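You operate a simulated robot arm through the tools that you are given. There is no shell and no other tool. Be economical: measure what you need, move in short steps, check, and stop when the job is done.

The job below is to be done with a simulated robot arm. You get a single attempt, and the scene is never put back.

Task
Oil the anvil with the black brush, then press the lump beside the slide into a tile.
Fine: stand the brush back; the tile stays in the press.

It is judged by the outcome, as a careful person would: the job done as asked, and still so three seconds after it is handed in. It fails if anything else is knocked over, pushed out of place, dropped, spilled or broken.

Robot
A 7-joint arm with a two-finger parallel gripper, fixed in place. Base frame: the origin is at the foot of the arm, x ahead of it, y to its left, z up; the work surface is at about z = 0. Lengths are in m, angles in degrees, forces in N, time in s.
With the tool pointing down near the work surface it reaches from about 0.24 to 0.62 m from the base axis. Its first joint turns from -66.0 to 66.0 degrees. Payload 2.6 kg.
The TCP is the grasp point between the finger pads, 0.03 m short of the fingertips. In the tool frame z runs along the fingers and y along their closing line. The gripper opens to 0.094 m. The fingers are 0.028 m wide and 0.01 m thick; the gripper's body (0.05 by 0.096 m) begins 0.055 m behind the TCP.
Orientation is that of the tool frame in the base frame, as [roll, pitch, yaw] about the fixed x, y, z axes, in that order (R = Rz(yaw) Ry(pitch) Rx(roll)). With the fingers straight down and closing along the base's y, the tool's x points along the base's -x, its y along +y and its z along -z.

Tools
- The arm moves only by the tool arm_command. Its argument "rows" is a list that holds one entry, the list of rows, each a list of 7 numbers: the finger opening in mm, from 0 to 94, then the shift along the base's x, y, z in units of 50 mm (1.0 is 50 mm), then the turn, a rotation vector about the base's x, y, z in units of 6 degrees (1.0 is 6 degrees). In form: [[[claw, tx, ty, tz, ax, ay, az], ...]]. A call has 1 to 12 rows; each row shifts and turns the commanded pose from where the row before left it. A call with a number of a shift or a turn outside -1 to 1 is refused whole. A row lasts 0.2 s, in which the tool goes at most 0.05 m and 8.6 degrees; a call with a longer step from one row to the next is refused whole, and so is a gripper value outside its range. A pose out of reach is approached as far as the arm can. The call stops where the force on the tool passes 50 N (or 10 N more than at its start, if that is more) or the arm is blocked; 0.2 s more then pass. Each finger travels about 0.072 m/s and halts on what it meets, pressing with about 38 N; the grip force reading is that of the motor and also rises with nothing between the fingers. The clock runs only during rows and for 0.2 s after the last one: add rows that do not move to give the fingers time. It gives the time, the measured TCP pose, the force on the tool (base axes), the opening and the grip force at its end, in the units of the frame above (readings bear some noise), and new pictures: "pictures" is both (left out), scene, wrist or none.
- Cameras (640 x 400 px; columns grow to the right, rows downward): "scene" is fixed at [0.0312, 0.4275, 0.5688]; the picture's right is [-0.81, -0.58, 0.00], its down [-0.31, 0.43, -0.85] and it looks along [0.49, -0.69, -0.53] (base axes); focal length 277 px, centre (320, 200). "wrist" rides on the gripper at [0.076, 0.014, -0.103] in the tool frame; the picture's right is [-0.18, 0.98, 0.00], its down [-0.75, -0.14, -0.64] and it looks along [-0.63, -0.12, 0.77] (tool axes); focal length 243 px, centre (320, 200). There is no depth. A picture from a camera that has moved, and an enlarged one, comes with that camera's place and axes in the base frame and with its lens.
- zoom(camera, box): a new picture of the part [left, top, right, bottom] of that camera's present view, enlarged. It takes no simulated time.
- hand_in(): hands the job in; it is judged then, once.

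Go step by step. Nothing tells you positions but the pictures and the camera data: compare them with the known pose of the tool, close in by small moves and look again before you grip or let go. The budget is 120 turns and 200 pictures, counting those below and the enlarged ones. Unless the task says otherwise, let go and move clear before handing in, and close with one line.

The tools are called as a command line: name --argument value ..., lists and objects as JSON in quotes. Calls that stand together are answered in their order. arm_command: Moves the arm, as the interface text tells. Its arguments: {"type":"object","properties":{"rows":{"type":"array","items":{"type":"array","items":{"type":"array","items":{"type":"number"}}}},"pictures":{"type":"string","enum":["both","scene","wrist","none"]}},"required":["rows"]} The other tools are called the same way: zoom (camera, box) takes an enlarged picture of a part of a camera's view; hand_in () hands the job in.

At the start:

```text
time_s: 0.0
position: [0.2713, -0.21, 0.4371]
orientation: [-180.0, 0.1, 179.8]
force: [0.5, 0.5, -0.6]
opening: 0.0942
grip_force: 0.0
```

scene: 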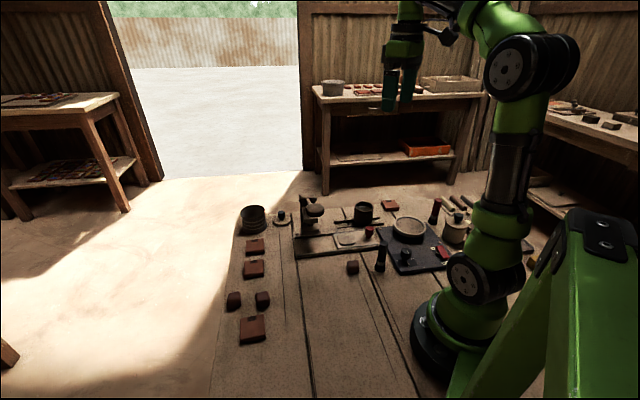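
wrist: 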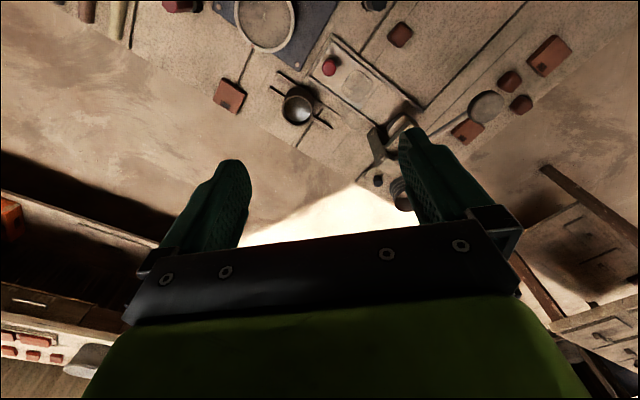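

I see a bench with a press-like device, slide, lumps, brushes and pots. I'll enlarge the scene view to identify them.

zoom --camera "scene" --box '[220, 180, 380, 280]'

zoom --camera "scene" --box '[340, 180, 540, 305]'

zoom --camera "wrist" --box '[200, 0, 560, 225]'

```text
4.00 times, centred on (300, 230) of scene
camera zoom: at [0.0312, 0.4275, 0.5688], right [-0.81, -0.58, 0.0], down [-0.31, 0.43, -0.85], along [0.49, -0.69, -0.53], focal length 1108 px, centre (400, 80)
```

zoom: 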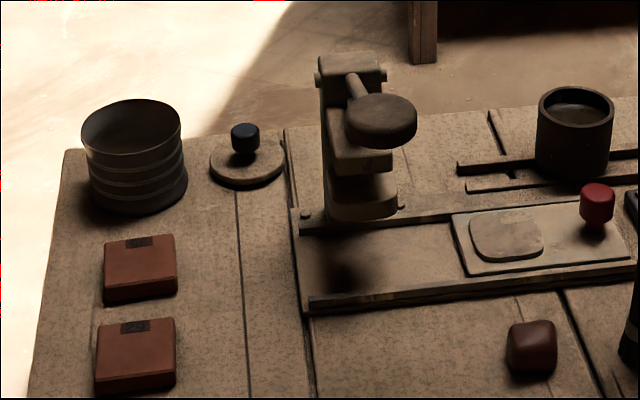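

```text
3.20 times, centred on (440, 242) of scene
camera zoom: at [0.0312, 0.4275, 0.5688], right [-0.81, -0.58, 0.0], down [-0.31, 0.43, -0.85], along [0.49, -0.69, -0.53], focal length 886 px, centre (-64, 64)
```

zoom: 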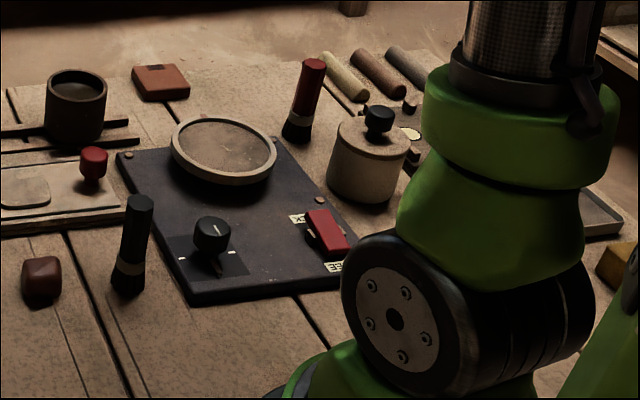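

```text
1.78 times, centred on (380, 112) of wrist
camera zoom: at [0.1954, -0.1967, 0.5395], right [0.19, 0.98, 0.0], down [0.75, -0.14, 0.64], along [0.63, -0.12, -0.77], focal length 431 px, centre (213, 356)
```

zoom: 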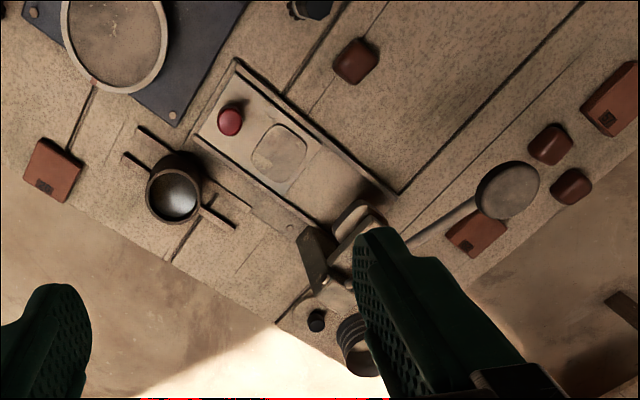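

The slide with its red knob lies at 45° under a lever press. The black brush is near (0.21,-0.12) and the oil cup near (0.35,-0.27). I'll move in for a better wrist view.

arm_command --rows '[[[94, -0.4, 0.5, -0.5, 0, 0, 0], [94, 0, 0.5, -0.5, 0, 0, 0], [94, 0, 0.5, -0.5, 0, 0, 0], [94, 0, 0, 0, 0, 0, 0]]]' --pictures "wrist"

```text
time_s: 1.0
position: [0.2501, -0.135, 0.3634]
orientation: [-180.0, 0.1, 180.0]
force: [-0.6, 0.1, 0.4]
opening: 0.094
grip_force: 0.0
camera wrist: at [0.1749, -0.1218, 0.464], right [0.19, 0.98, 0.0], down [0.75, -0.14, 0.64], along [0.63, -0.12, -0.77], focal length 243 px, centre (320, 200)
```

wrist: 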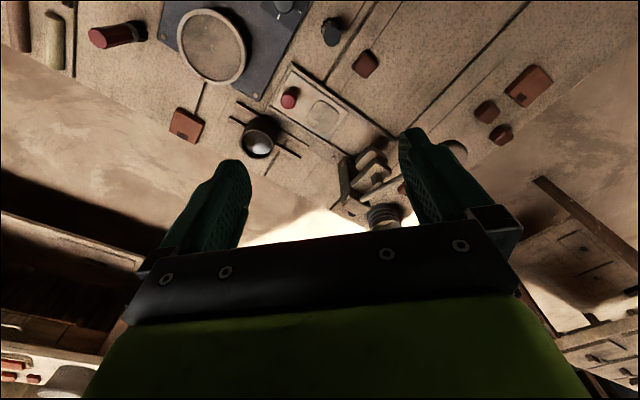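

I'll enlarge the press, brush and cup areas.

zoom --camera "wrist" --box '[220, 60, 420, 185]'

zoom --camera "wrist" --box '[240, 0, 400, 100]'

zoom --camera "wrist" --box '[310, 120, 470, 220]'

zoom --camera "scene" --box '[285, 185, 345, 223]'

```text
3.20 times, centred on (320, 122) of wrist
camera zoom: at [0.1749, -0.1218, 0.464], right [0.19, 0.98, 0.0], down [0.75, -0.14, 0.64], along [0.63, -0.12, -0.77], focal length 776 px, centre (320, 448)
```

zoom: 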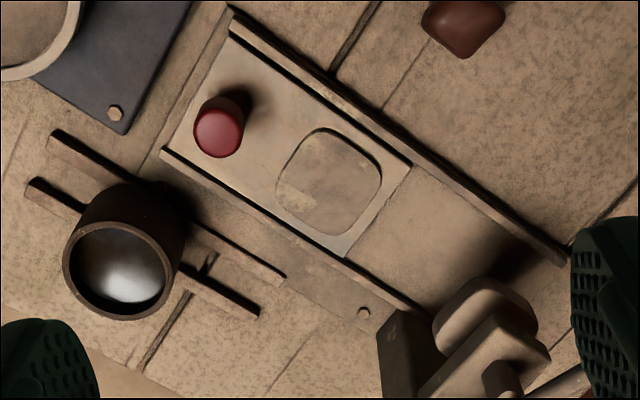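

```text
4.00 times, centred on (320, 50) of wrist
camera zoom: at [0.1749, -0.1218, 0.464], right [0.19, 0.98, 0.0], down [0.75, -0.14, 0.64], along [0.63, -0.12, -0.77], focal length 970 px, centre (320, 800)
```

zoom: 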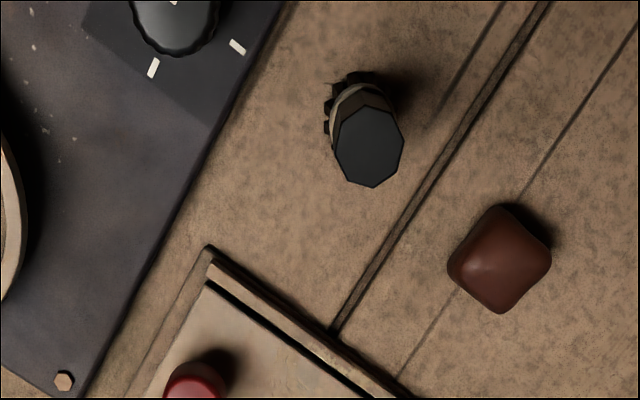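

```text
4.00 times, centred on (390, 170) of wrist
camera zoom: at [0.1749, -0.1218, 0.464], right [0.19, 0.98, 0.0], down [0.75, -0.14, 0.64], along [0.63, -0.12, -0.77], focal length 970 px, centre (40, 320)
```

zoom: 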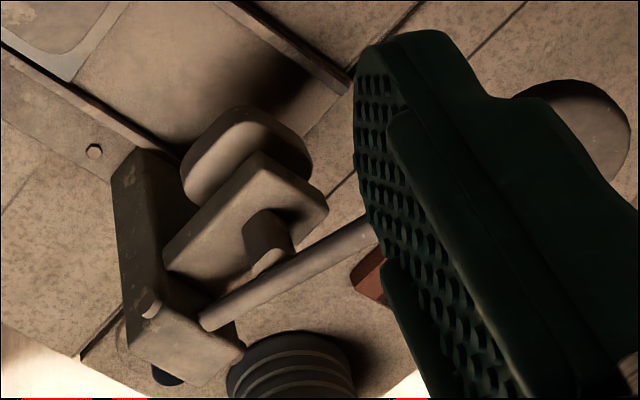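

```text
10.53 times, centred on (315, 204) of scene
camera zoom: at [0.0312, 0.4275, 0.5688], right [-0.81, -0.58, 0.0], down [-0.31, 0.43, -0.85], along [0.49, -0.69, -0.53], focal length 2915 px, centre (373, 158)
```

zoom: 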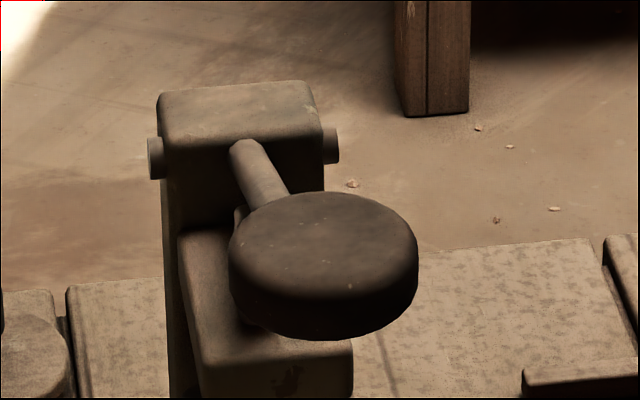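

The layout is clear: slide plate with anvil at (0.344,-0.148), die at about (0.42,-0.065), oil cup at (0.35,-0.27), brush at (0.213,-0.116), lump at (0.273,-0.066). I'll go above the brush and check.

arm_command --rows '[[[60, -0.38, 0.2, -0.8, 0, 0, 0], [60, -0.36, 0.18, -0.8, 0, 0, 0], [60, 0, 0, -0.8, 0, 0, 0], [60, 0, 0, -0.8, 0, 0, 0], [60, 0, 0, 0, 0, 0, 0]]]'

```text
time_s: 2.2
position: [0.2133, -0.1161, 0.2021]
orientation: [179.8, 0.1, 180.0]
force: [0.4, -0.1, 0.1]
opening: 0.06
grip_force: 0.1
camera wrist: at [0.1388, -0.1024, 0.3041], right [0.19, 0.98, 0.0], down [0.75, -0.14, 0.64], along [0.63, -0.12, -0.77], focal length 243 px, centre (320, 200)
```

scene: 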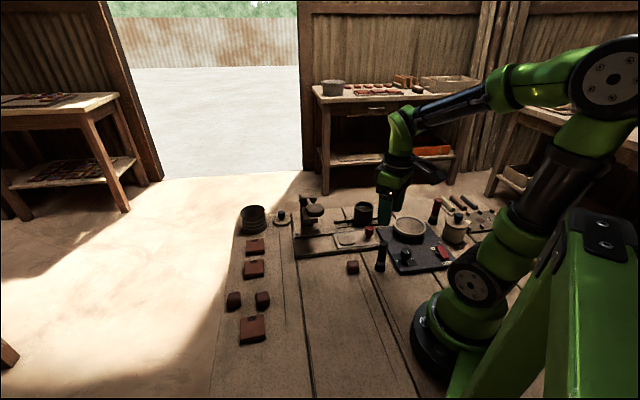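
wrist: 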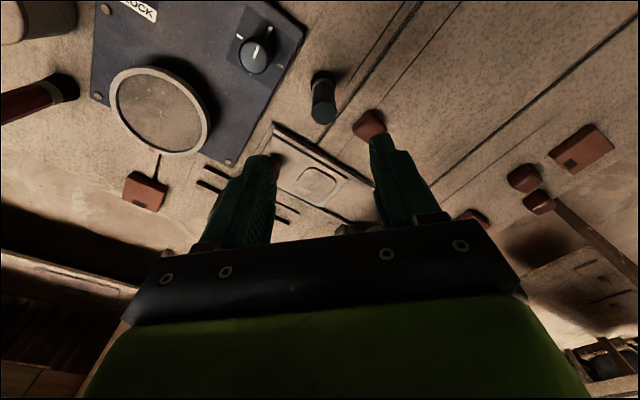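

The brush measures (0.216,-0.116), so I'll descend on it and stop just around the handle.

arm_command --rows '[[[60, 0.06, 0, -0.7, 0, 0, 0], [60, 0, 0, -0.7, 0, 0, 0], [60, 0, 0, -0.6, 0, 0, 0], [60, 0, 0, -0.44, 0, 0, 0], [60, 0, 0, 0, 0, 0, 0]]]'

zoom --camera "scene" --box '[330, 190, 490, 290]'

```text
time_s: 3.4
position: [0.2185, -0.1158, 0.0806]
orientation: [179.9, 0.1, 179.9]
force: [-0.4, 0.1, 1.4]
opening: 0.06
grip_force: 0.1
camera wrist: at [0.1418, -0.1027, 0.1822], right [0.19, 0.98, 0.0], down [0.75, -0.14, 0.64], along [0.63, -0.12, -0.77], focal length 243 px, centre (320, 200)
```

scene: 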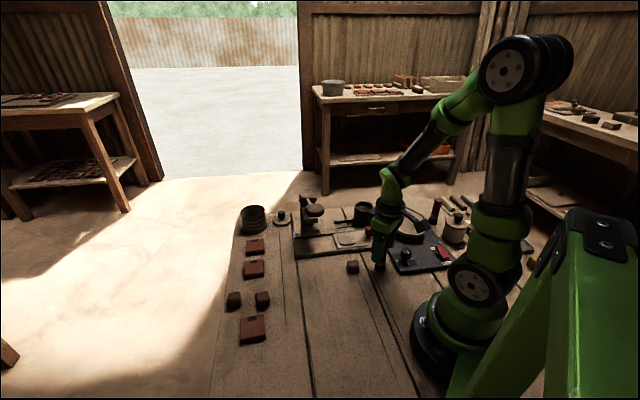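
wrist: 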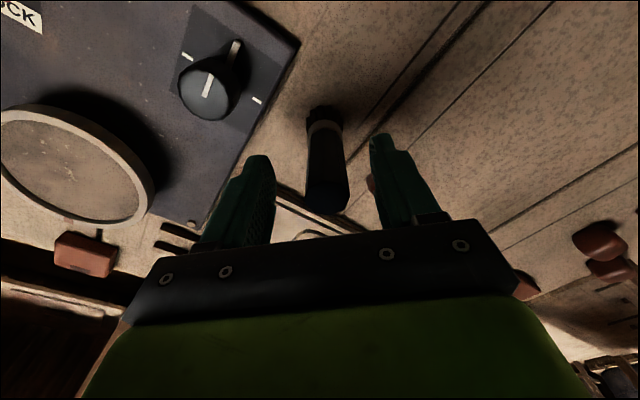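

```text
4.00 times, centred on (410, 240) of scene
camera zoom: at [0.0312, 0.4275, 0.5688], right [-0.81, -0.58, 0.0], down [-0.31, 0.43, -0.85], along [0.49, -0.69, -0.53], focal length 1108 px, centre (-40, 40)
```

zoom: 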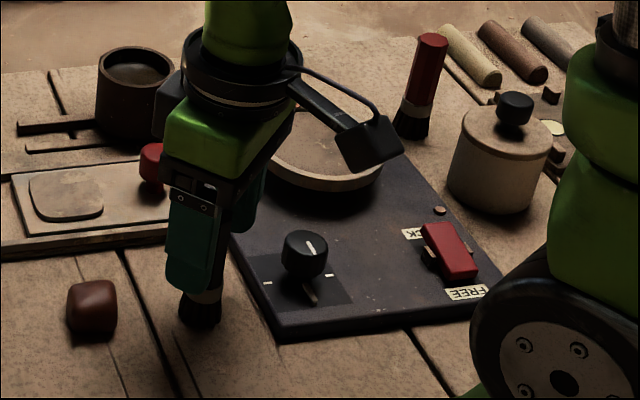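

The brush is between the fingers. I'll close and lift slightly.

arm_command --rows '[[[60, -0.06, 0, 0, 0, 0, 0], [14, 0, 0, 0, 0, 0, 0], [14, 0, 0, 0, 0, 0, 0], [14, 0, 0, 0, 0, 0, 0], [14, 0, 0, 0, 0, 0, 0]]]' --pictures "wrist"

```text
time_s: 4.6
position: [0.214, -0.1165, 0.0805]
orientation: [180.0, 0.1, 179.8]
force: [0.2, 0.6, 0.1]
opening: 0.0221
grip_force: 37.8
camera wrist: at [0.1389, -0.1029, 0.1826], right [0.19, 0.98, 0.0], down [0.75, -0.14, 0.64], along [0.63, -0.12, -0.77], focal length 243 px, centre (320, 200)
```

wrist: 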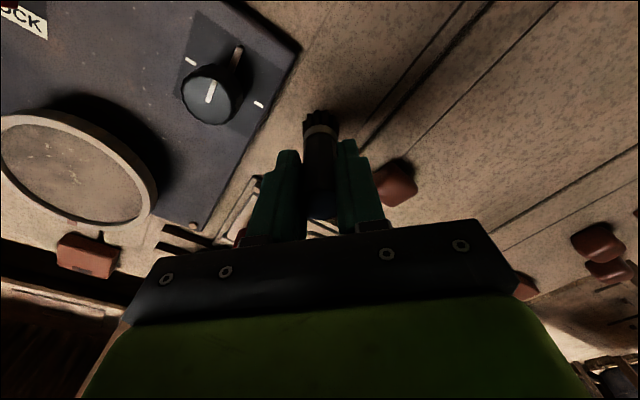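

The brush is gripped at 22 mm. I'll lift it and go over the cup.

arm_command --rows '[[[14, 0, 0, 0.6, 0, 0, 0], [14, 0, 0, 0.9, 0, 0, 0], [14, 0, 0, 0.9, 0, 0, 0], [14, 0.54, -0.62, 0, 0, 0, 0], [14, 0.54, -0.62, 0, 0, 0, 0], [14, 0.54, -0.61, 0, 0, 0, 0], [14, 0.55, -0.61, 0, 0, 0, 0], [14, 0.55, -0.61, 0, 0, 0, 0], [14, 0, 0, 0, 0, 0, 0]]]'

zoom --camera "scene" --box '[290, 140, 450, 240]'

zoom --camera "wrist" --box '[220, 60, 420, 185]'

```text
time_s: 6.6
position: [0.3494, -0.2711, 0.2006]
orientation: [180.0, 0.2, 179.7]
force: [1.2, -0.2, 0.1]
opening: 0.0222
grip_force: 37.8
camera wrist: at [0.2735, -0.2564, 0.3019], right [0.18, 0.98, 0.0], down [0.75, -0.14, 0.64], along [0.63, -0.12, -0.77], focal length 243 px, centre (320, 200)
```

scene: 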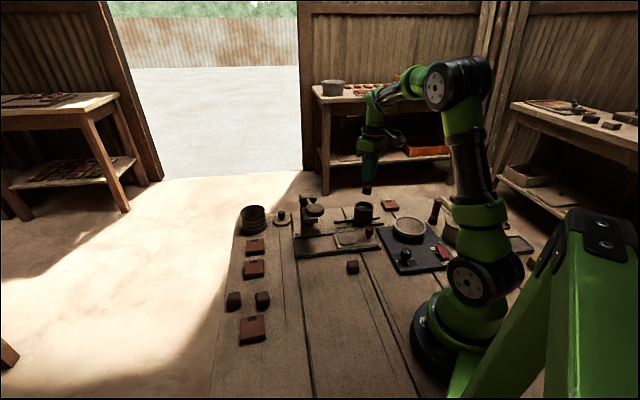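
wrist: 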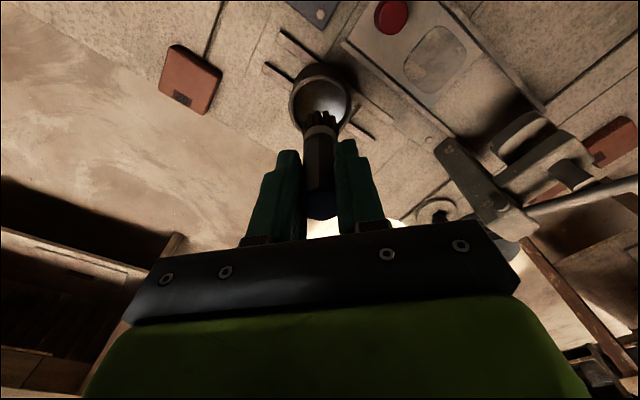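

```text
4.00 times, centred on (370, 190) of scene
camera zoom: at [0.0312, 0.4275, 0.5688], right [-0.81, -0.58, 0.0], down [-0.31, 0.43, -0.85], along [0.49, -0.69, -0.53], focal length 1108 px, centre (120, 240)
```

zoom: 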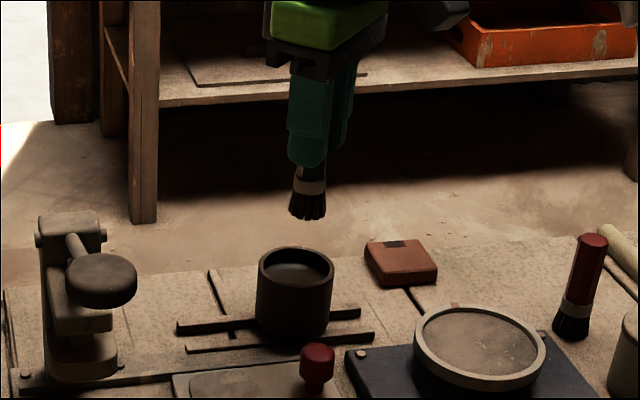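

```text
3.20 times, centred on (320, 122) of wrist
camera zoom: at [0.2735, -0.2564, 0.3019], right [0.18, 0.98, 0.0], down [0.75, -0.14, 0.64], along [0.63, -0.12, -0.77], focal length 776 px, centre (320, 448)
```

zoom: 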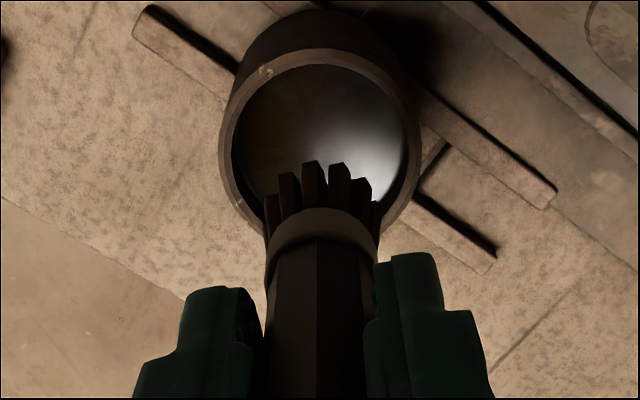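

The cup rim is at (0.352,-0.271,0.066) with the brush above it. I'll dip the bristles.

arm_command --rows '[[[14, 0.05, 0, -0.5, 0, 0, 0], [14, 0, 0, -0.5, 0, 0, 0], [14, 0, 0, -0.5, 0, 0, 0], [14, 0, 0, -0.35, 0, 0, 0], [14, 0, 0, 0, 0, 0, 0], [14, 0, 0, 0, 0, 0, 0]]]'

zoom --camera "scene" --box '[310, 160, 430, 235]'

```text
time_s: 8.0
position: [0.3555, -0.2706, 0.1121]
orientation: [-179.7, 0.7, 180.0]
force: [4.5, -0.2, 37.7]
opening: 0.0221
grip_force: 38.4
camera wrist: at [0.278, -0.2576, 0.2134], right [0.18, 0.98, 0.0], down [0.75, -0.14, 0.65], along [0.64, -0.12, -0.76], focal length 243 px, centre (320, 200)
```

scene: 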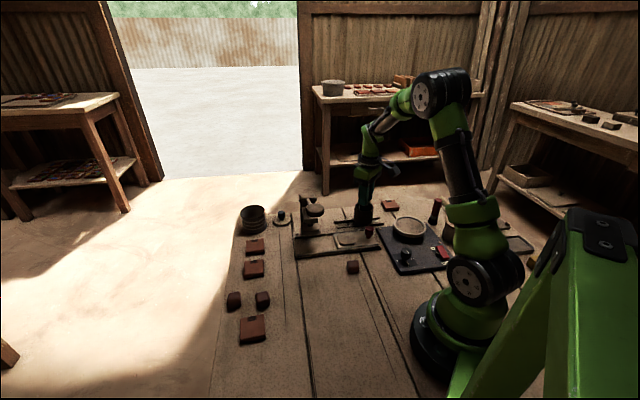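
wrist: 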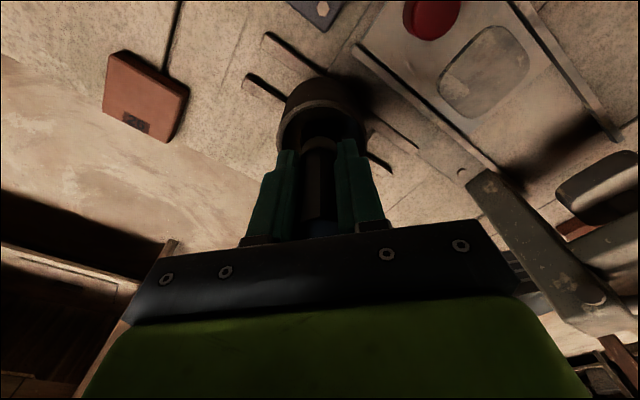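

```text
5.33 times, centred on (370, 198) of scene
camera zoom: at [0.031, 0.4277, 0.5688], right [-0.81, -0.58, 0.0], down [-0.31, 0.43, -0.85], along [0.49, -0.69, -0.53], focal length 1477 px, centre (53, 213)
```

zoom: 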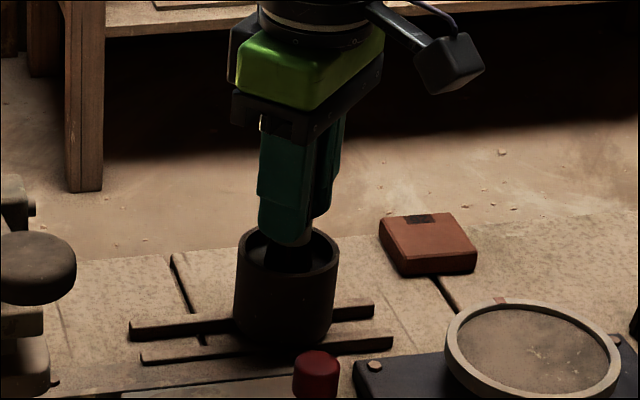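

Contact with the cup's floor is at about TCP z 0.112. I'll ease up, then lift out and inspect the bristles.

arm_command --rows '[[[14, -0.04, 0, 0.12, 0, 0, 0], [14, 0, 0, 0, 0, 0, 0], [14, 0, 0, 0, 0, 0, 0], [14, 0, 0, 0.6, 0, 0, 0], [14, 0, 0, 0.6, 0, 0, 0], [14, 0, 0, 0.6, 0, 0, 0], [14, 0, 0, 0, 0, 0, 0]]]'

zoom --camera "scene" --box '[310, 160, 430, 235]'

zoom --camera "wrist" --box '[220, 60, 420, 185]'

```text
time_s: 9.6
position: [0.349, -0.2684, 0.2044]
orientation: [-179.9, 0.1, 179.8]
force: [0.5, -0.9, 0.3]
opening: 0.0219
grip_force: 37.9
camera wrist: at [0.2748, -0.2556, 0.3059], right [0.19, 0.98, 0.0], down [0.75, -0.14, 0.64], along [0.63, -0.12, -0.77], focal length 243 px, centre (320, 200)
```

scene: 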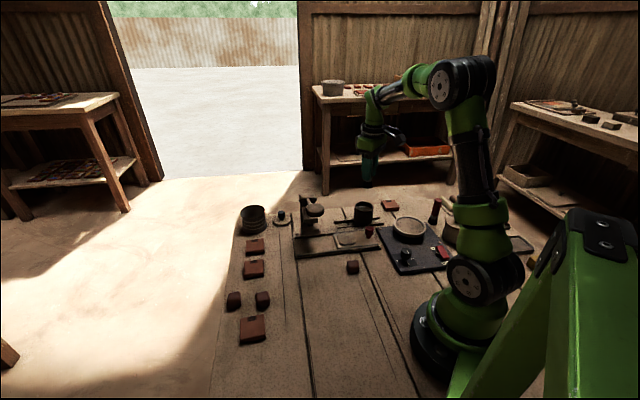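
wrist: 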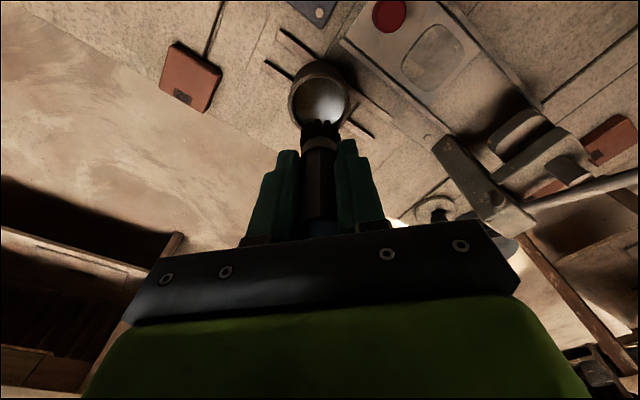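

```text
5.33 times, centred on (370, 198) of scene
camera zoom: at [0.0312, 0.4275, 0.5688], right [-0.81, -0.58, 0.0], down [-0.31, 0.43, -0.85], along [0.49, -0.69, -0.53], focal length 1477 px, centre (53, 213)
```

zoom: 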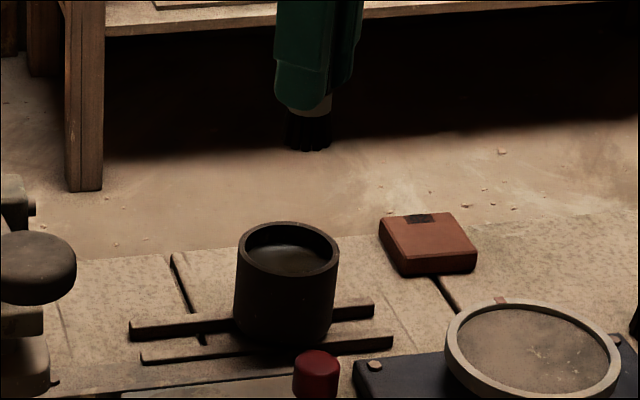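

```text
3.20 times, centred on (320, 122) of wrist
camera zoom: at [0.2748, -0.2556, 0.3059], right [0.19, 0.98, 0.0], down [0.75, -0.14, 0.64], along [0.63, -0.12, -0.77], focal length 776 px, centre (320, 448)
```

zoom: 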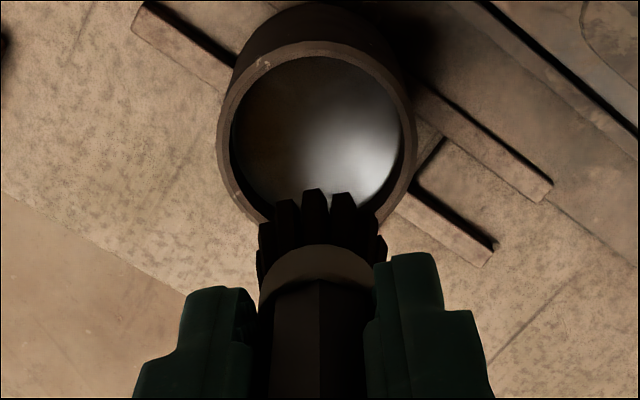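

The bristles look darker and wet. The brush slid up about 20 mm in the grip and now extends about 60 mm below the TCP. I'll go over the anvil.

arm_command --rows '[[[14, -0.05, 0.6, 0, 0, 0, 0], [14, -0.05, 0.6, 0, 0, 0, 0], [14, 0, 0.6, 0, 0, 0, 0], [14, 0, 0.6, 0, 0, 0, 0], [14, 0, 0, -0.6, 0, 0, 0], [14, 0, 0, -0.6, 0, 0, 0], [14, 0, 0, 0, 0, 0, 0]]]'

zoom --camera "scene" --box '[290, 180, 410, 255]'

zoom --camera "wrist" --box '[220, 60, 420, 185]'

```text
time_s: 11.2
position: [0.3449, -0.1497, 0.144]
orientation: [-180.0, 0.2, 179.9]
force: [-0.1, 0.3, 0.0]
opening: 0.0223
grip_force: 37.6
camera wrist: at [0.2695, -0.1362, 0.2457], right [0.19, 0.98, 0.0], down [0.75, -0.14, 0.64], along [0.63, -0.12, -0.77], focal length 243 px, centre (320, 200)
```

scene: 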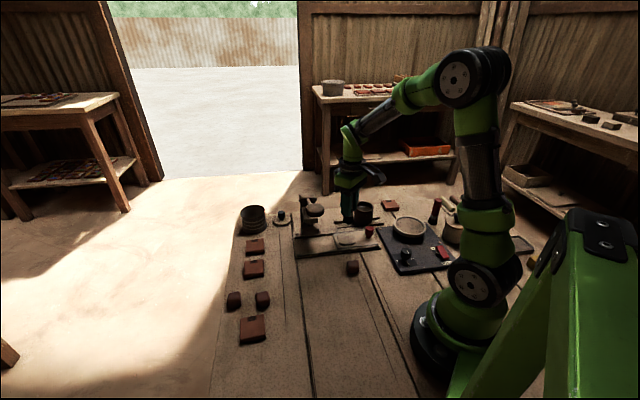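
wrist: 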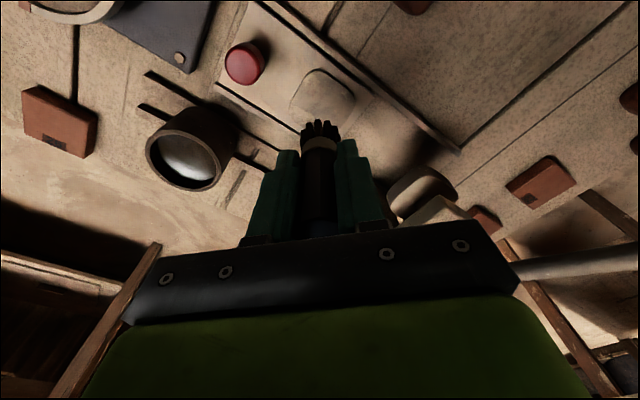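

```text
5.33 times, centred on (350, 218) of scene
camera zoom: at [0.0312, 0.4275, 0.5688], right [-0.81, -0.58, 0.0], down [-0.31, 0.43, -0.85], along [0.49, -0.69, -0.53], focal length 1477 px, centre (160, 107)
```

zoom: 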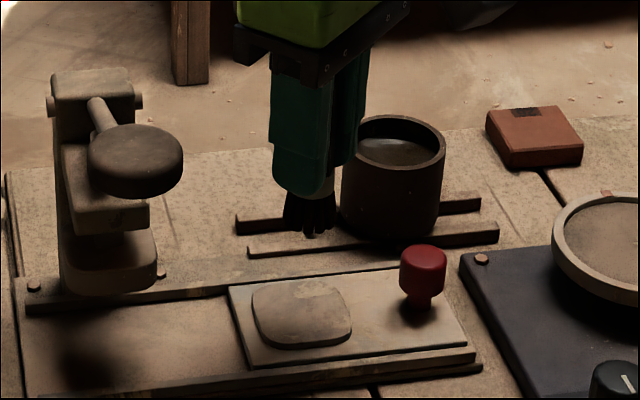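

```text
3.20 times, centred on (320, 122) of wrist
camera zoom: at [0.2695, -0.1362, 0.2457], right [0.19, 0.98, 0.0], down [0.75, -0.14, 0.64], along [0.63, -0.12, -0.77], focal length 776 px, centre (320, 448)
```

zoom: 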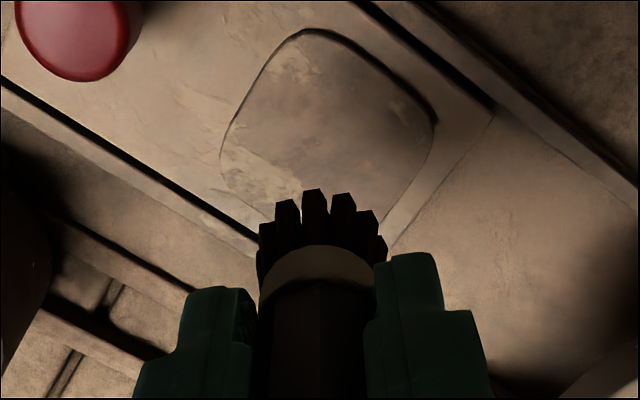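

The anvil's top centre is near (0.338,-0.146). I'll descend to light contact.

arm_command --rows '[[[14, -0.12, 0.06, -0.4, 0, 0, 0], [14, 0, 0, -0.3, 0, 0, 0], [14, 0, 0, -0.14, 0, 0, 0], [14, 0, 0, 0, 0, 0, 0]]]' --pictures "none"

zoom --camera "scene" --box '[290, 180, 410, 255]'

```text
time_s: 12.2
position: [0.3391, -0.1465, 0.1021]
orientation: [180.0, 0.2, 180.0]
force: [-0.1, -0.1, -0.6]
opening: 0.0221
grip_force: 37.6
```

```text
5.33 times, centred on (350, 218) of scene
camera zoom: at [0.0312, 0.4275, 0.5688], right [-0.81, -0.58, 0.0], down [-0.31, 0.43, -0.85], along [0.49, -0.69, -0.53], focal length 1477 px, centre (160, 107)
```

zoom: 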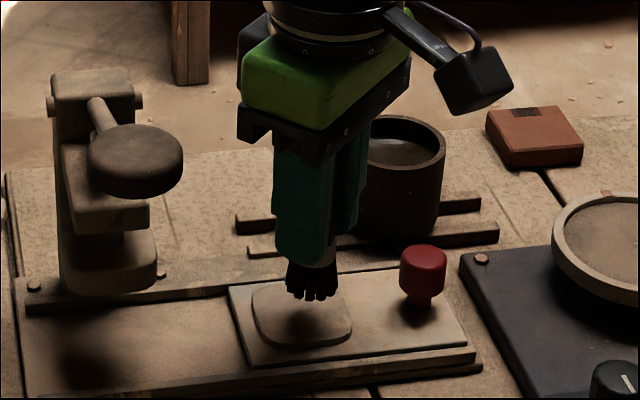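

There is a gap of about 1 cm. I'll descend gently.

arm_command --rows '[[[14, 0, 0, -0.1, 0, 0, 0], [14, 0, 0, -0.06, 0, 0, 0], [14, 0, 0, 0, 0, 0, 0]]]' --pictures "none"

zoom --camera "scene" --box '[290, 180, 410, 255]'

```text
time_s: 13.0
position: [0.3392, -0.147, 0.0945]
orientation: [-180.0, 0.0, 179.8]
force: [0.1, 0.8, -0.8]
opening: 0.0222
grip_force: 38.1
```

```text
5.33 times, centred on (350, 218) of scene
camera zoom: at [0.0312, 0.4275, 0.5688], right [-0.81, -0.58, 0.0], down [-0.31, 0.43, -0.85], along [0.49, -0.69, -0.53], focal length 1477 px, centre (160, 107)
```

zoom: 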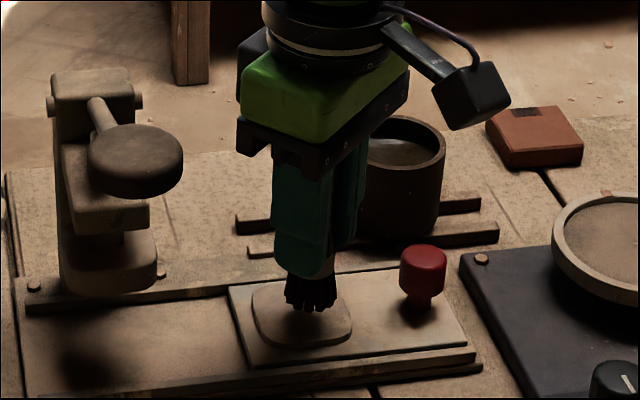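

arm_command --rows '[[[14, 0, 0, -0.06, 0, 0, 0], [14, 0, 0, -0.06, 0, 0, 0], [14, 0, 0, 0, 0, 0, 0]]]' --pictures "none"

```text
time_s: 13.8
position: [0.3396, -0.147, 0.0875]
orientation: [179.9, 0.1, 179.9]
force: [0.0, -0.5, 0.0]
opening: 0.0224
grip_force: 37.7
```

No contact yet, so I'll go a few millimetres more.

arm_command --rows '[[[14, 0, 0, -0.05, 0, 0, 0], [14, 0, 0, -0.04, 0, 0, 0], [14, 0, 0, 0, 0, 0, 0]]]' --pictures "none"

zoom --camera "scene" --box '[290, 180, 410, 255]'

```text
time_s: 14.6
position: [0.3388, -0.1475, 0.0848]
orientation: [180.0, 0.1, 179.8]
force: [-0.4, -0.6, -0.8]
opening: 0.0223
grip_force: 38.0
```

```text
5.33 times, centred on (350, 218) of scene
camera zoom: at [0.0312, 0.4275, 0.5688], right [-0.81, -0.58, 0.0], down [-0.31, 0.43, -0.85], along [0.49, -0.69, -0.53], focal length 1477 px, centre (160, 107)
```

zoom: 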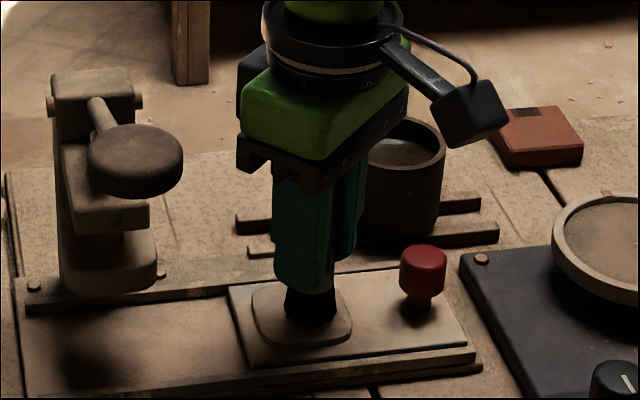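

arm_command --rows '[[[14, 0, 0, -0.05, 0, 0, 0], [14, 0, 0, 0, 0, 0, 0]]]' --pictures "none"

```text
time_s: 15.2
position: [0.339, -0.1468, 0.081]
orientation: [-180.0, 0.1, 179.9]
force: [-0.9, -0.2, -0.5]
opening: 0.0222
grip_force: 38.1
```

arm_command --rows '[[[14, 0, 0, -0.05, 0, 0, 0], [14, 0, 0, 0, 0, 0, 0]]]' --pictures "wrist"

zoom --camera "scene" --box '[320, 210, 380, 248]'

zoom --camera "wrist" --box '[220, 60, 420, 185]'

```text
time_s: 15.8
position: [0.3403, -0.1473, 0.0789]
orientation: [-179.9, 0.3, 179.8]
force: [-4.7, 4.1, 20.2]
opening: 0.0222
grip_force: 37.7
camera wrist: at [0.2644, -0.1332, 0.1813], right [0.19, 0.98, 0.0], down [0.75, -0.14, 0.64], along [0.63, -0.12, -0.76], focal length 243 px, centre (320, 200)
```

wrist: 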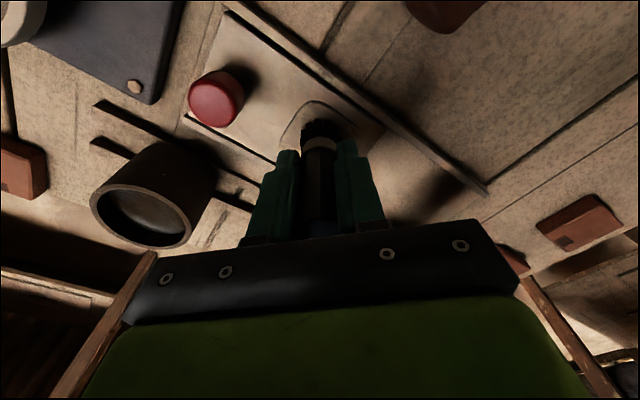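

```text
10.53 times, centred on (350, 229) of scene
camera zoom: at [0.0311, 0.4276, 0.5688], right [-0.81, -0.58, 0.0], down [-0.31, 0.43, -0.85], along [0.49, -0.69, -0.53], focal length 2915 px, centre (4, -105)
```

zoom: 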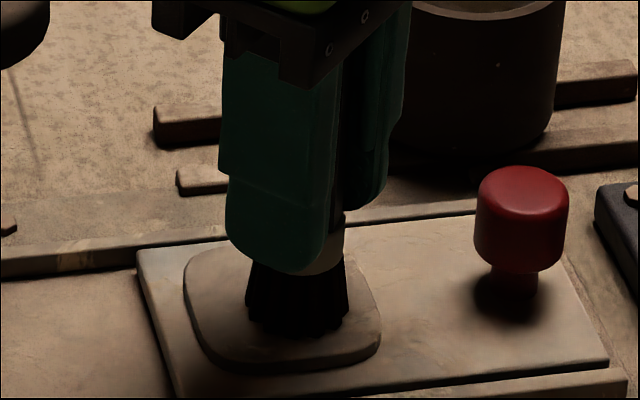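

```text
3.20 times, centred on (320, 122) of wrist
camera zoom: at [0.2644, -0.1332, 0.1813], right [0.19, 0.98, 0.0], down [0.75, -0.14, 0.64], along [0.63, -0.12, -0.76], focal length 776 px, centre (320, 448)
```

zoom: 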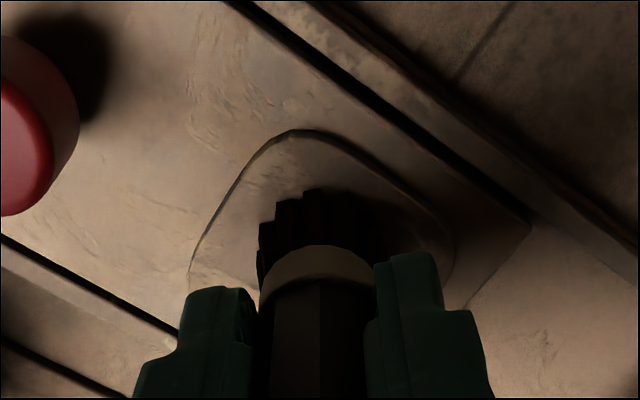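

Bristles touch the anvil (20 N). I'll ease off slightly and stroke over its surface.

arm_command --rows '[[[14, 0, 0, 0.02, 0, 0, 0], [14, 0.2, -0.2, 0, 0, 0, 0], [14, -0.2, 0.2, 0, 0, 0, 0], [14, -0.2, 0.2, 0, 0, 0, 0], [14, 0.17, 0.17, 0, 0, 0, 0], [14, 0.2, -0.2, 0, 0, 0, 0], [14, 0.2, -0.2, 0, 0, 0, 0], [14, -0.34, -0.34, 0, 0, 0, 0], [14, -0.2, 0.2, 0, 0, 0, 0], [14, -0.2, 0.2, 0, 0, 0, 0], [14, 0.17, 0.17, 0, 0, 0, 0], [14, 0.2, -0.2, 0, 0, 0, 0]]]' --pictures "none"

zoom --camera "scene" --box '[320, 210, 380, 248]'

zoom --camera "wrist" --box '[220, 60, 420, 185]'

```text
time_s: 18.4
position: [0.3391, -0.1449, 0.0809]
orientation: [179.8, 0.1, 180.0]
force: [0.2, -0.4, 2.2]
opening: 0.0221
grip_force: 38.3
```

```text
10.53 times, centred on (350, 229) of scene
camera zoom: at [0.0312, 0.4276, 0.5688], right [-0.81, -0.58, 0.0], down [-0.31, 0.43, -0.85], along [0.49, -0.69, -0.53], focal length 2915 px, centre (4, -105)
```

zoom: 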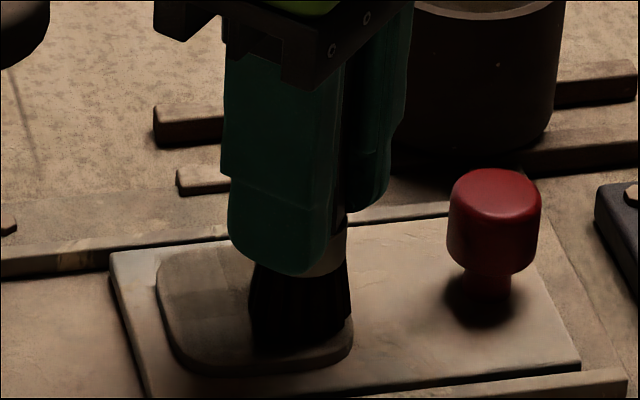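

```text
3.20 times, centred on (320, 122) of wrist
camera zoom: at [0.2635, -0.1326, 0.1817], right [0.18, 0.98, 0.0], down [0.75, -0.14, 0.64], along [0.63, -0.12, -0.77], focal length 776 px, centre (320, 448)
```

zoom: 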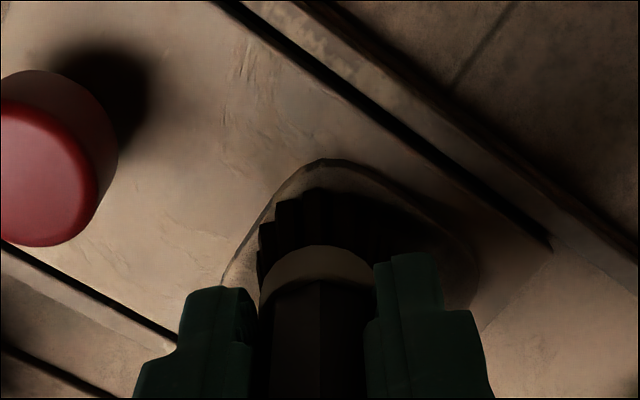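

The anvil is darkening where brushed, and the slide crept a few mm. I'll lift to see the coverage.

arm_command --rows '[[[14, -0.3, -0.3, 0.7, 0, 0, 0], [14, -0.5, -0.5, 0.5, 0, 0, 0], [14, 0, 0, 0, 0, 0, 0]]]' --pictures "none"

zoom --camera "scene" --box '[320, 210, 380, 248]'

zoom --camera "wrist" --box '[280, 60, 440, 160]'

```text
time_s: 19.2
position: [0.299, -0.1872, 0.1397]
orientation: [-179.9, -0.1, 180.0]
force: [0.3, 0.1, 0.2]
opening: 0.0221
grip_force: 37.7
```

```text
10.53 times, centred on (350, 229) of scene
camera zoom: at [0.0312, 0.4275, 0.5688], right [-0.81, -0.58, 0.0], down [-0.31, 0.43, -0.85], along [0.49, -0.69, -0.53], focal length 2915 px, centre (4, -105)
```

zoom: 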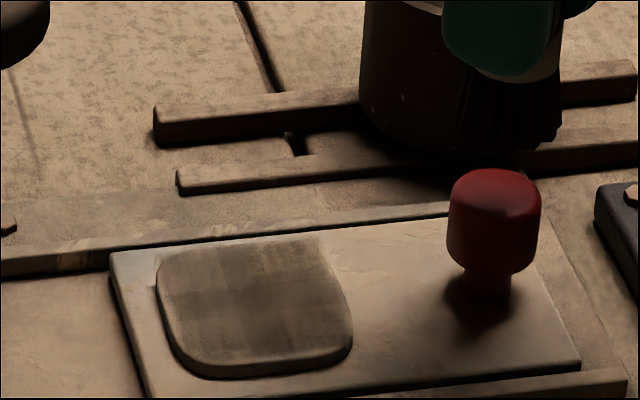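

```text
4.00 times, centred on (360, 110) of wrist
camera zoom: at [0.224, -0.1736, 0.2413], right [0.19, 0.98, 0.0], down [0.75, -0.14, 0.64], along [0.63, -0.12, -0.77], focal length 970 px, centre (160, 560)
```

zoom: 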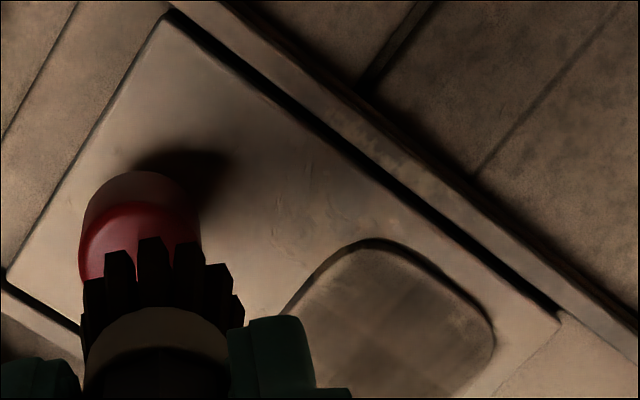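

Most of the surface is oiled but the knob-side strip is still pale. I'll do a second pass centred on the shifted anvil, lifting between strokes.

arm_command --rows '[[[14, 0.5, 0.25, 0, 0, 0, 0], [14, 0.45, 0.21, -0.5, 0, 0, 0], [14, 0, 0, -0.5, 0, 0, 0], [14, 0, 0, -0.2, 0, 0, 0], [14, -0.25, 0.25, 0, 0, 0, 0], [14, -0.25, 0.25, 0, 0, 0, 0], [14, -0.1, 0.1, 0, 0, 0, 0], [14, 0.35, -0.35, 0, 0, 0, 0], [14, 0.35, -0.35, 0, 0, 0, 0], [14, 0, 0, 0.2, 0, 0, 0]]]' --pictures "none"

zoom --camera "scene" --box '[320, 210, 380, 248]'

```text
time_s: 21.4
position: [0.3513, -0.1688, 0.0899]
orientation: [-180.0, 0.0, -179.9]
force: [-0.2, 1.1, -0.4]
opening: 0.0223
grip_force: 37.6
```

```text
10.53 times, centred on (350, 229) of scene
camera zoom: at [0.0312, 0.4275, 0.5688], right [-0.81, -0.58, 0.0], down [-0.31, 0.43, -0.85], along [0.49, -0.69, -0.53], focal length 2915 px, centre (4, -105)
```

zoom: 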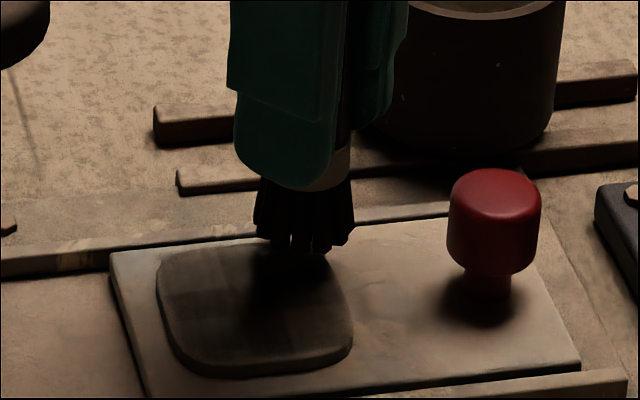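

The knob-side strip is covered. Next are the middle and far-side strokes.

arm_command --rows '[[[14, 0.22, 0.23, 0, 0, 0, 0], [14, 0, 0, -0.22, 0, 0, 0], [14, -0.35, 0.35, 0, 0, 0, 0], [14, -0.35, 0.35, 0, 0, 0, 0], [14, 0, 0, 0.2, 0, 0, 0], [14, 0.22, 0.23, 0, 0, 0, 0], [14, 0, 0, -0.2, 0, 0, 0], [14, 0.35, -0.35, 0, 0, 0, 0], [14, 0.35, -0.35, 0, 0, 0, 0], [14, 0, 0, 0.6, 0, 0, 0], [14, 0, -0.4, 0.9, 0, 0, 0]]]' --pictures "none"

zoom --camera "scene" --box '[320, 210, 380, 248]'

zoom --camera "wrist" --box '[280, 40, 480, 165]'

```text
time_s: 23.8
position: [0.3722, -0.1656, 0.1529]
orientation: [-180.0, 0.0, 180.0]
force: [0.8, 0.6, -0.2]
opening: 0.0224
grip_force: 37.8
```

```text
10.53 times, centred on (350, 229) of scene
camera zoom: at [0.0312, 0.4275, 0.5688], right [-0.81, -0.58, 0.0], down [-0.31, 0.43, -0.85], along [0.49, -0.69, -0.53], focal length 2915 px, centre (4, -105)
```

zoom: 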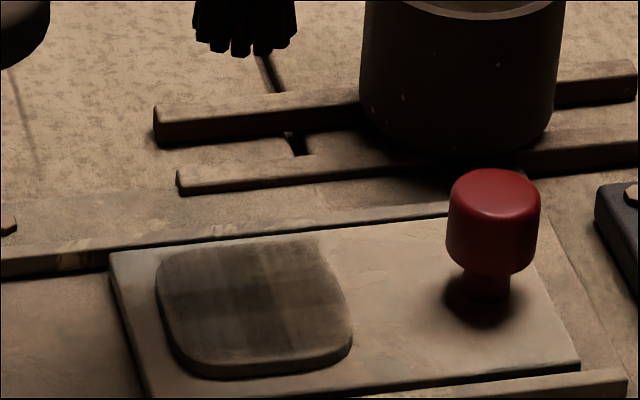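

```text
3.20 times, centred on (380, 102) of wrist
camera zoom: at [0.2977, -0.1519, 0.2548], right [0.18, 0.98, 0.0], down [0.75, -0.14, 0.64], along [0.63, -0.12, -0.77], focal length 776 px, centre (128, 512)
```

zoom: 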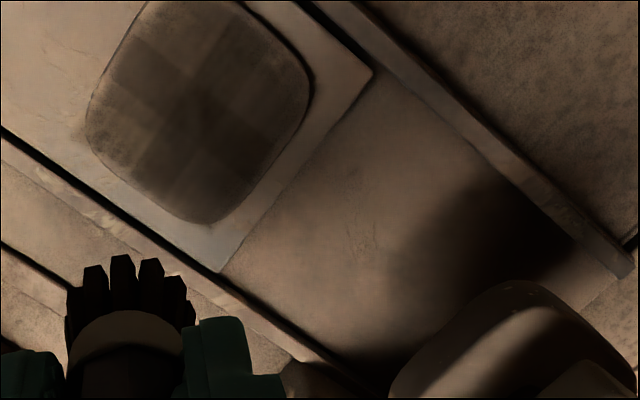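

The anvil is oiled throughout. I'll carry the brush back to its spot at (0.2145,-0.1165).

arm_command --rows '[[[14, -0.1, 0, 0.5, 0, 0, 0], [14, -0.8, 0.25, 0, 0, 0, 0], [14, -0.8, 0.25, 0, 0, 0, 0], [14, -0.8, 0.25, 0, 0, 0, 0], [14, -0.66, 0.23, 0, 0, 0, 0], [14, 0, 0, -0.8, 0, 0, 0], [14, 0, 0, -0.7, 0, 0, 0], [14, 0, 0, -0.5, 0, 0, 0], [14, 0, 0, 0, 0, 0, 0]]]' --pictures "both"

zoom --camera "scene" --box '[330, 200, 450, 275]'

```text
time_s: 25.8
position: [0.2163, -0.1166, 0.078]
orientation: [180.0, 0.1, 179.8]
force: [0.7, 1.1, -0.4]
opening: 0.022
grip_force: 38.1
camera wrist: at [0.1404, -0.1028, 0.1796], right [0.19, 0.98, 0.0], down [0.75, -0.14, 0.64], along [0.63, -0.12, -0.77], focal length 243 px, centre (320, 200)
```

scene: 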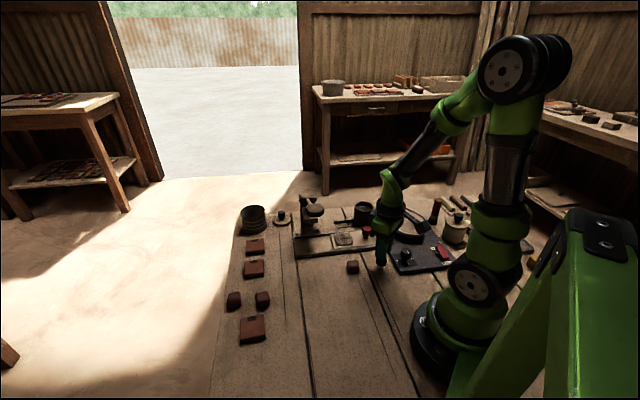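
wrist: 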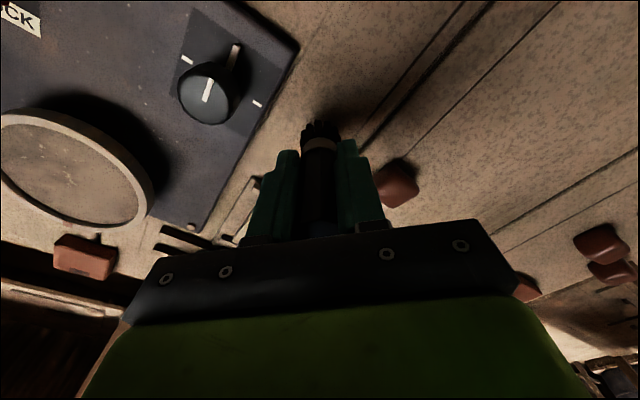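

```text
5.33 times, centred on (390, 238) of scene
camera zoom: at [0.0312, 0.4275, 0.5688], right [-0.81, -0.58, 0.0], down [-0.31, 0.43, -0.85], along [0.49, -0.69, -0.53], focal length 1477 px, centre (-53, 0)
```

zoom: 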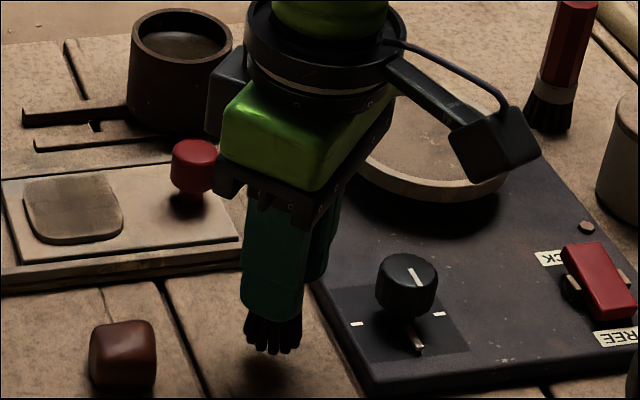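

Before setting down, I'll look at the anvil coverage once more.

zoom --camera "scene" --box '[328, 224, 368, 249]'

```text
16.00 times, centred on (348, 236) of scene
camera zoom: at [0.0312, 0.4275, 0.5688], right [-0.81, -0.58, 0.0], down [-0.31, 0.43, -0.85], along [0.49, -0.69, -0.53], focal length 4431 px, centre (-128, -384)
```

zoom: 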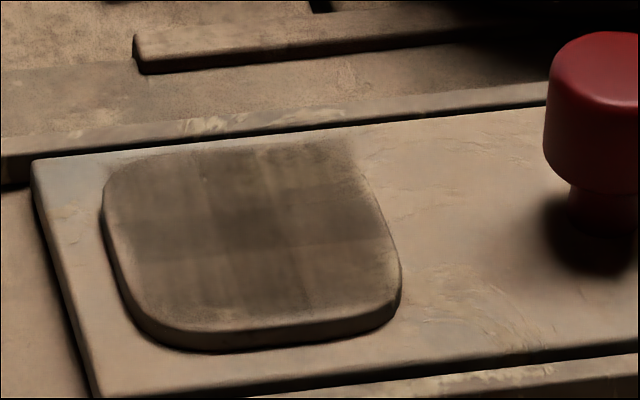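

Coverage is good. I'll lower the brush to contact.

arm_command --rows '[[[14, -0.03, 0, -0.2, 0, 0, 0], [14, 0, 0, -0.1, 0, 0, 0], [14, 0, 0, 0, 0, 0, 0]]]' --pictures "none"

zoom --camera "scene" --box '[350, 230, 410, 268]'

```text
time_s: 26.6
position: [0.2149, -0.1168, 0.0634]
orientation: [180.0, 0.2, 180.0]
force: [0.8, -0.2, 0.1]
opening: 0.0221
grip_force: 37.9
```

```text
10.53 times, centred on (380, 249) of scene
camera zoom: at [0.0312, 0.4275, 0.5688], right [-0.81, -0.58, 0.0], down [-0.31, 0.43, -0.85], along [0.49, -0.69, -0.53], focal length 2915 px, centre (-312, -316)
```

zoom: 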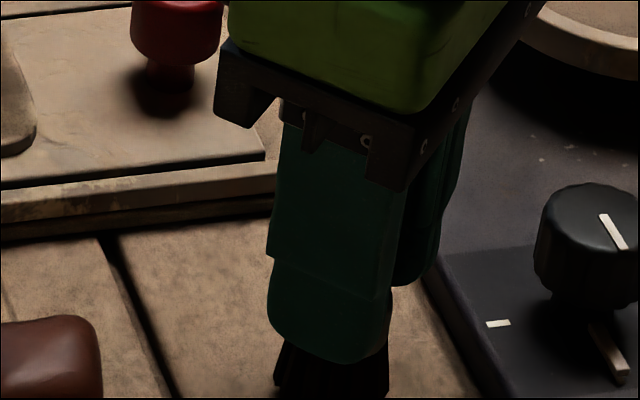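

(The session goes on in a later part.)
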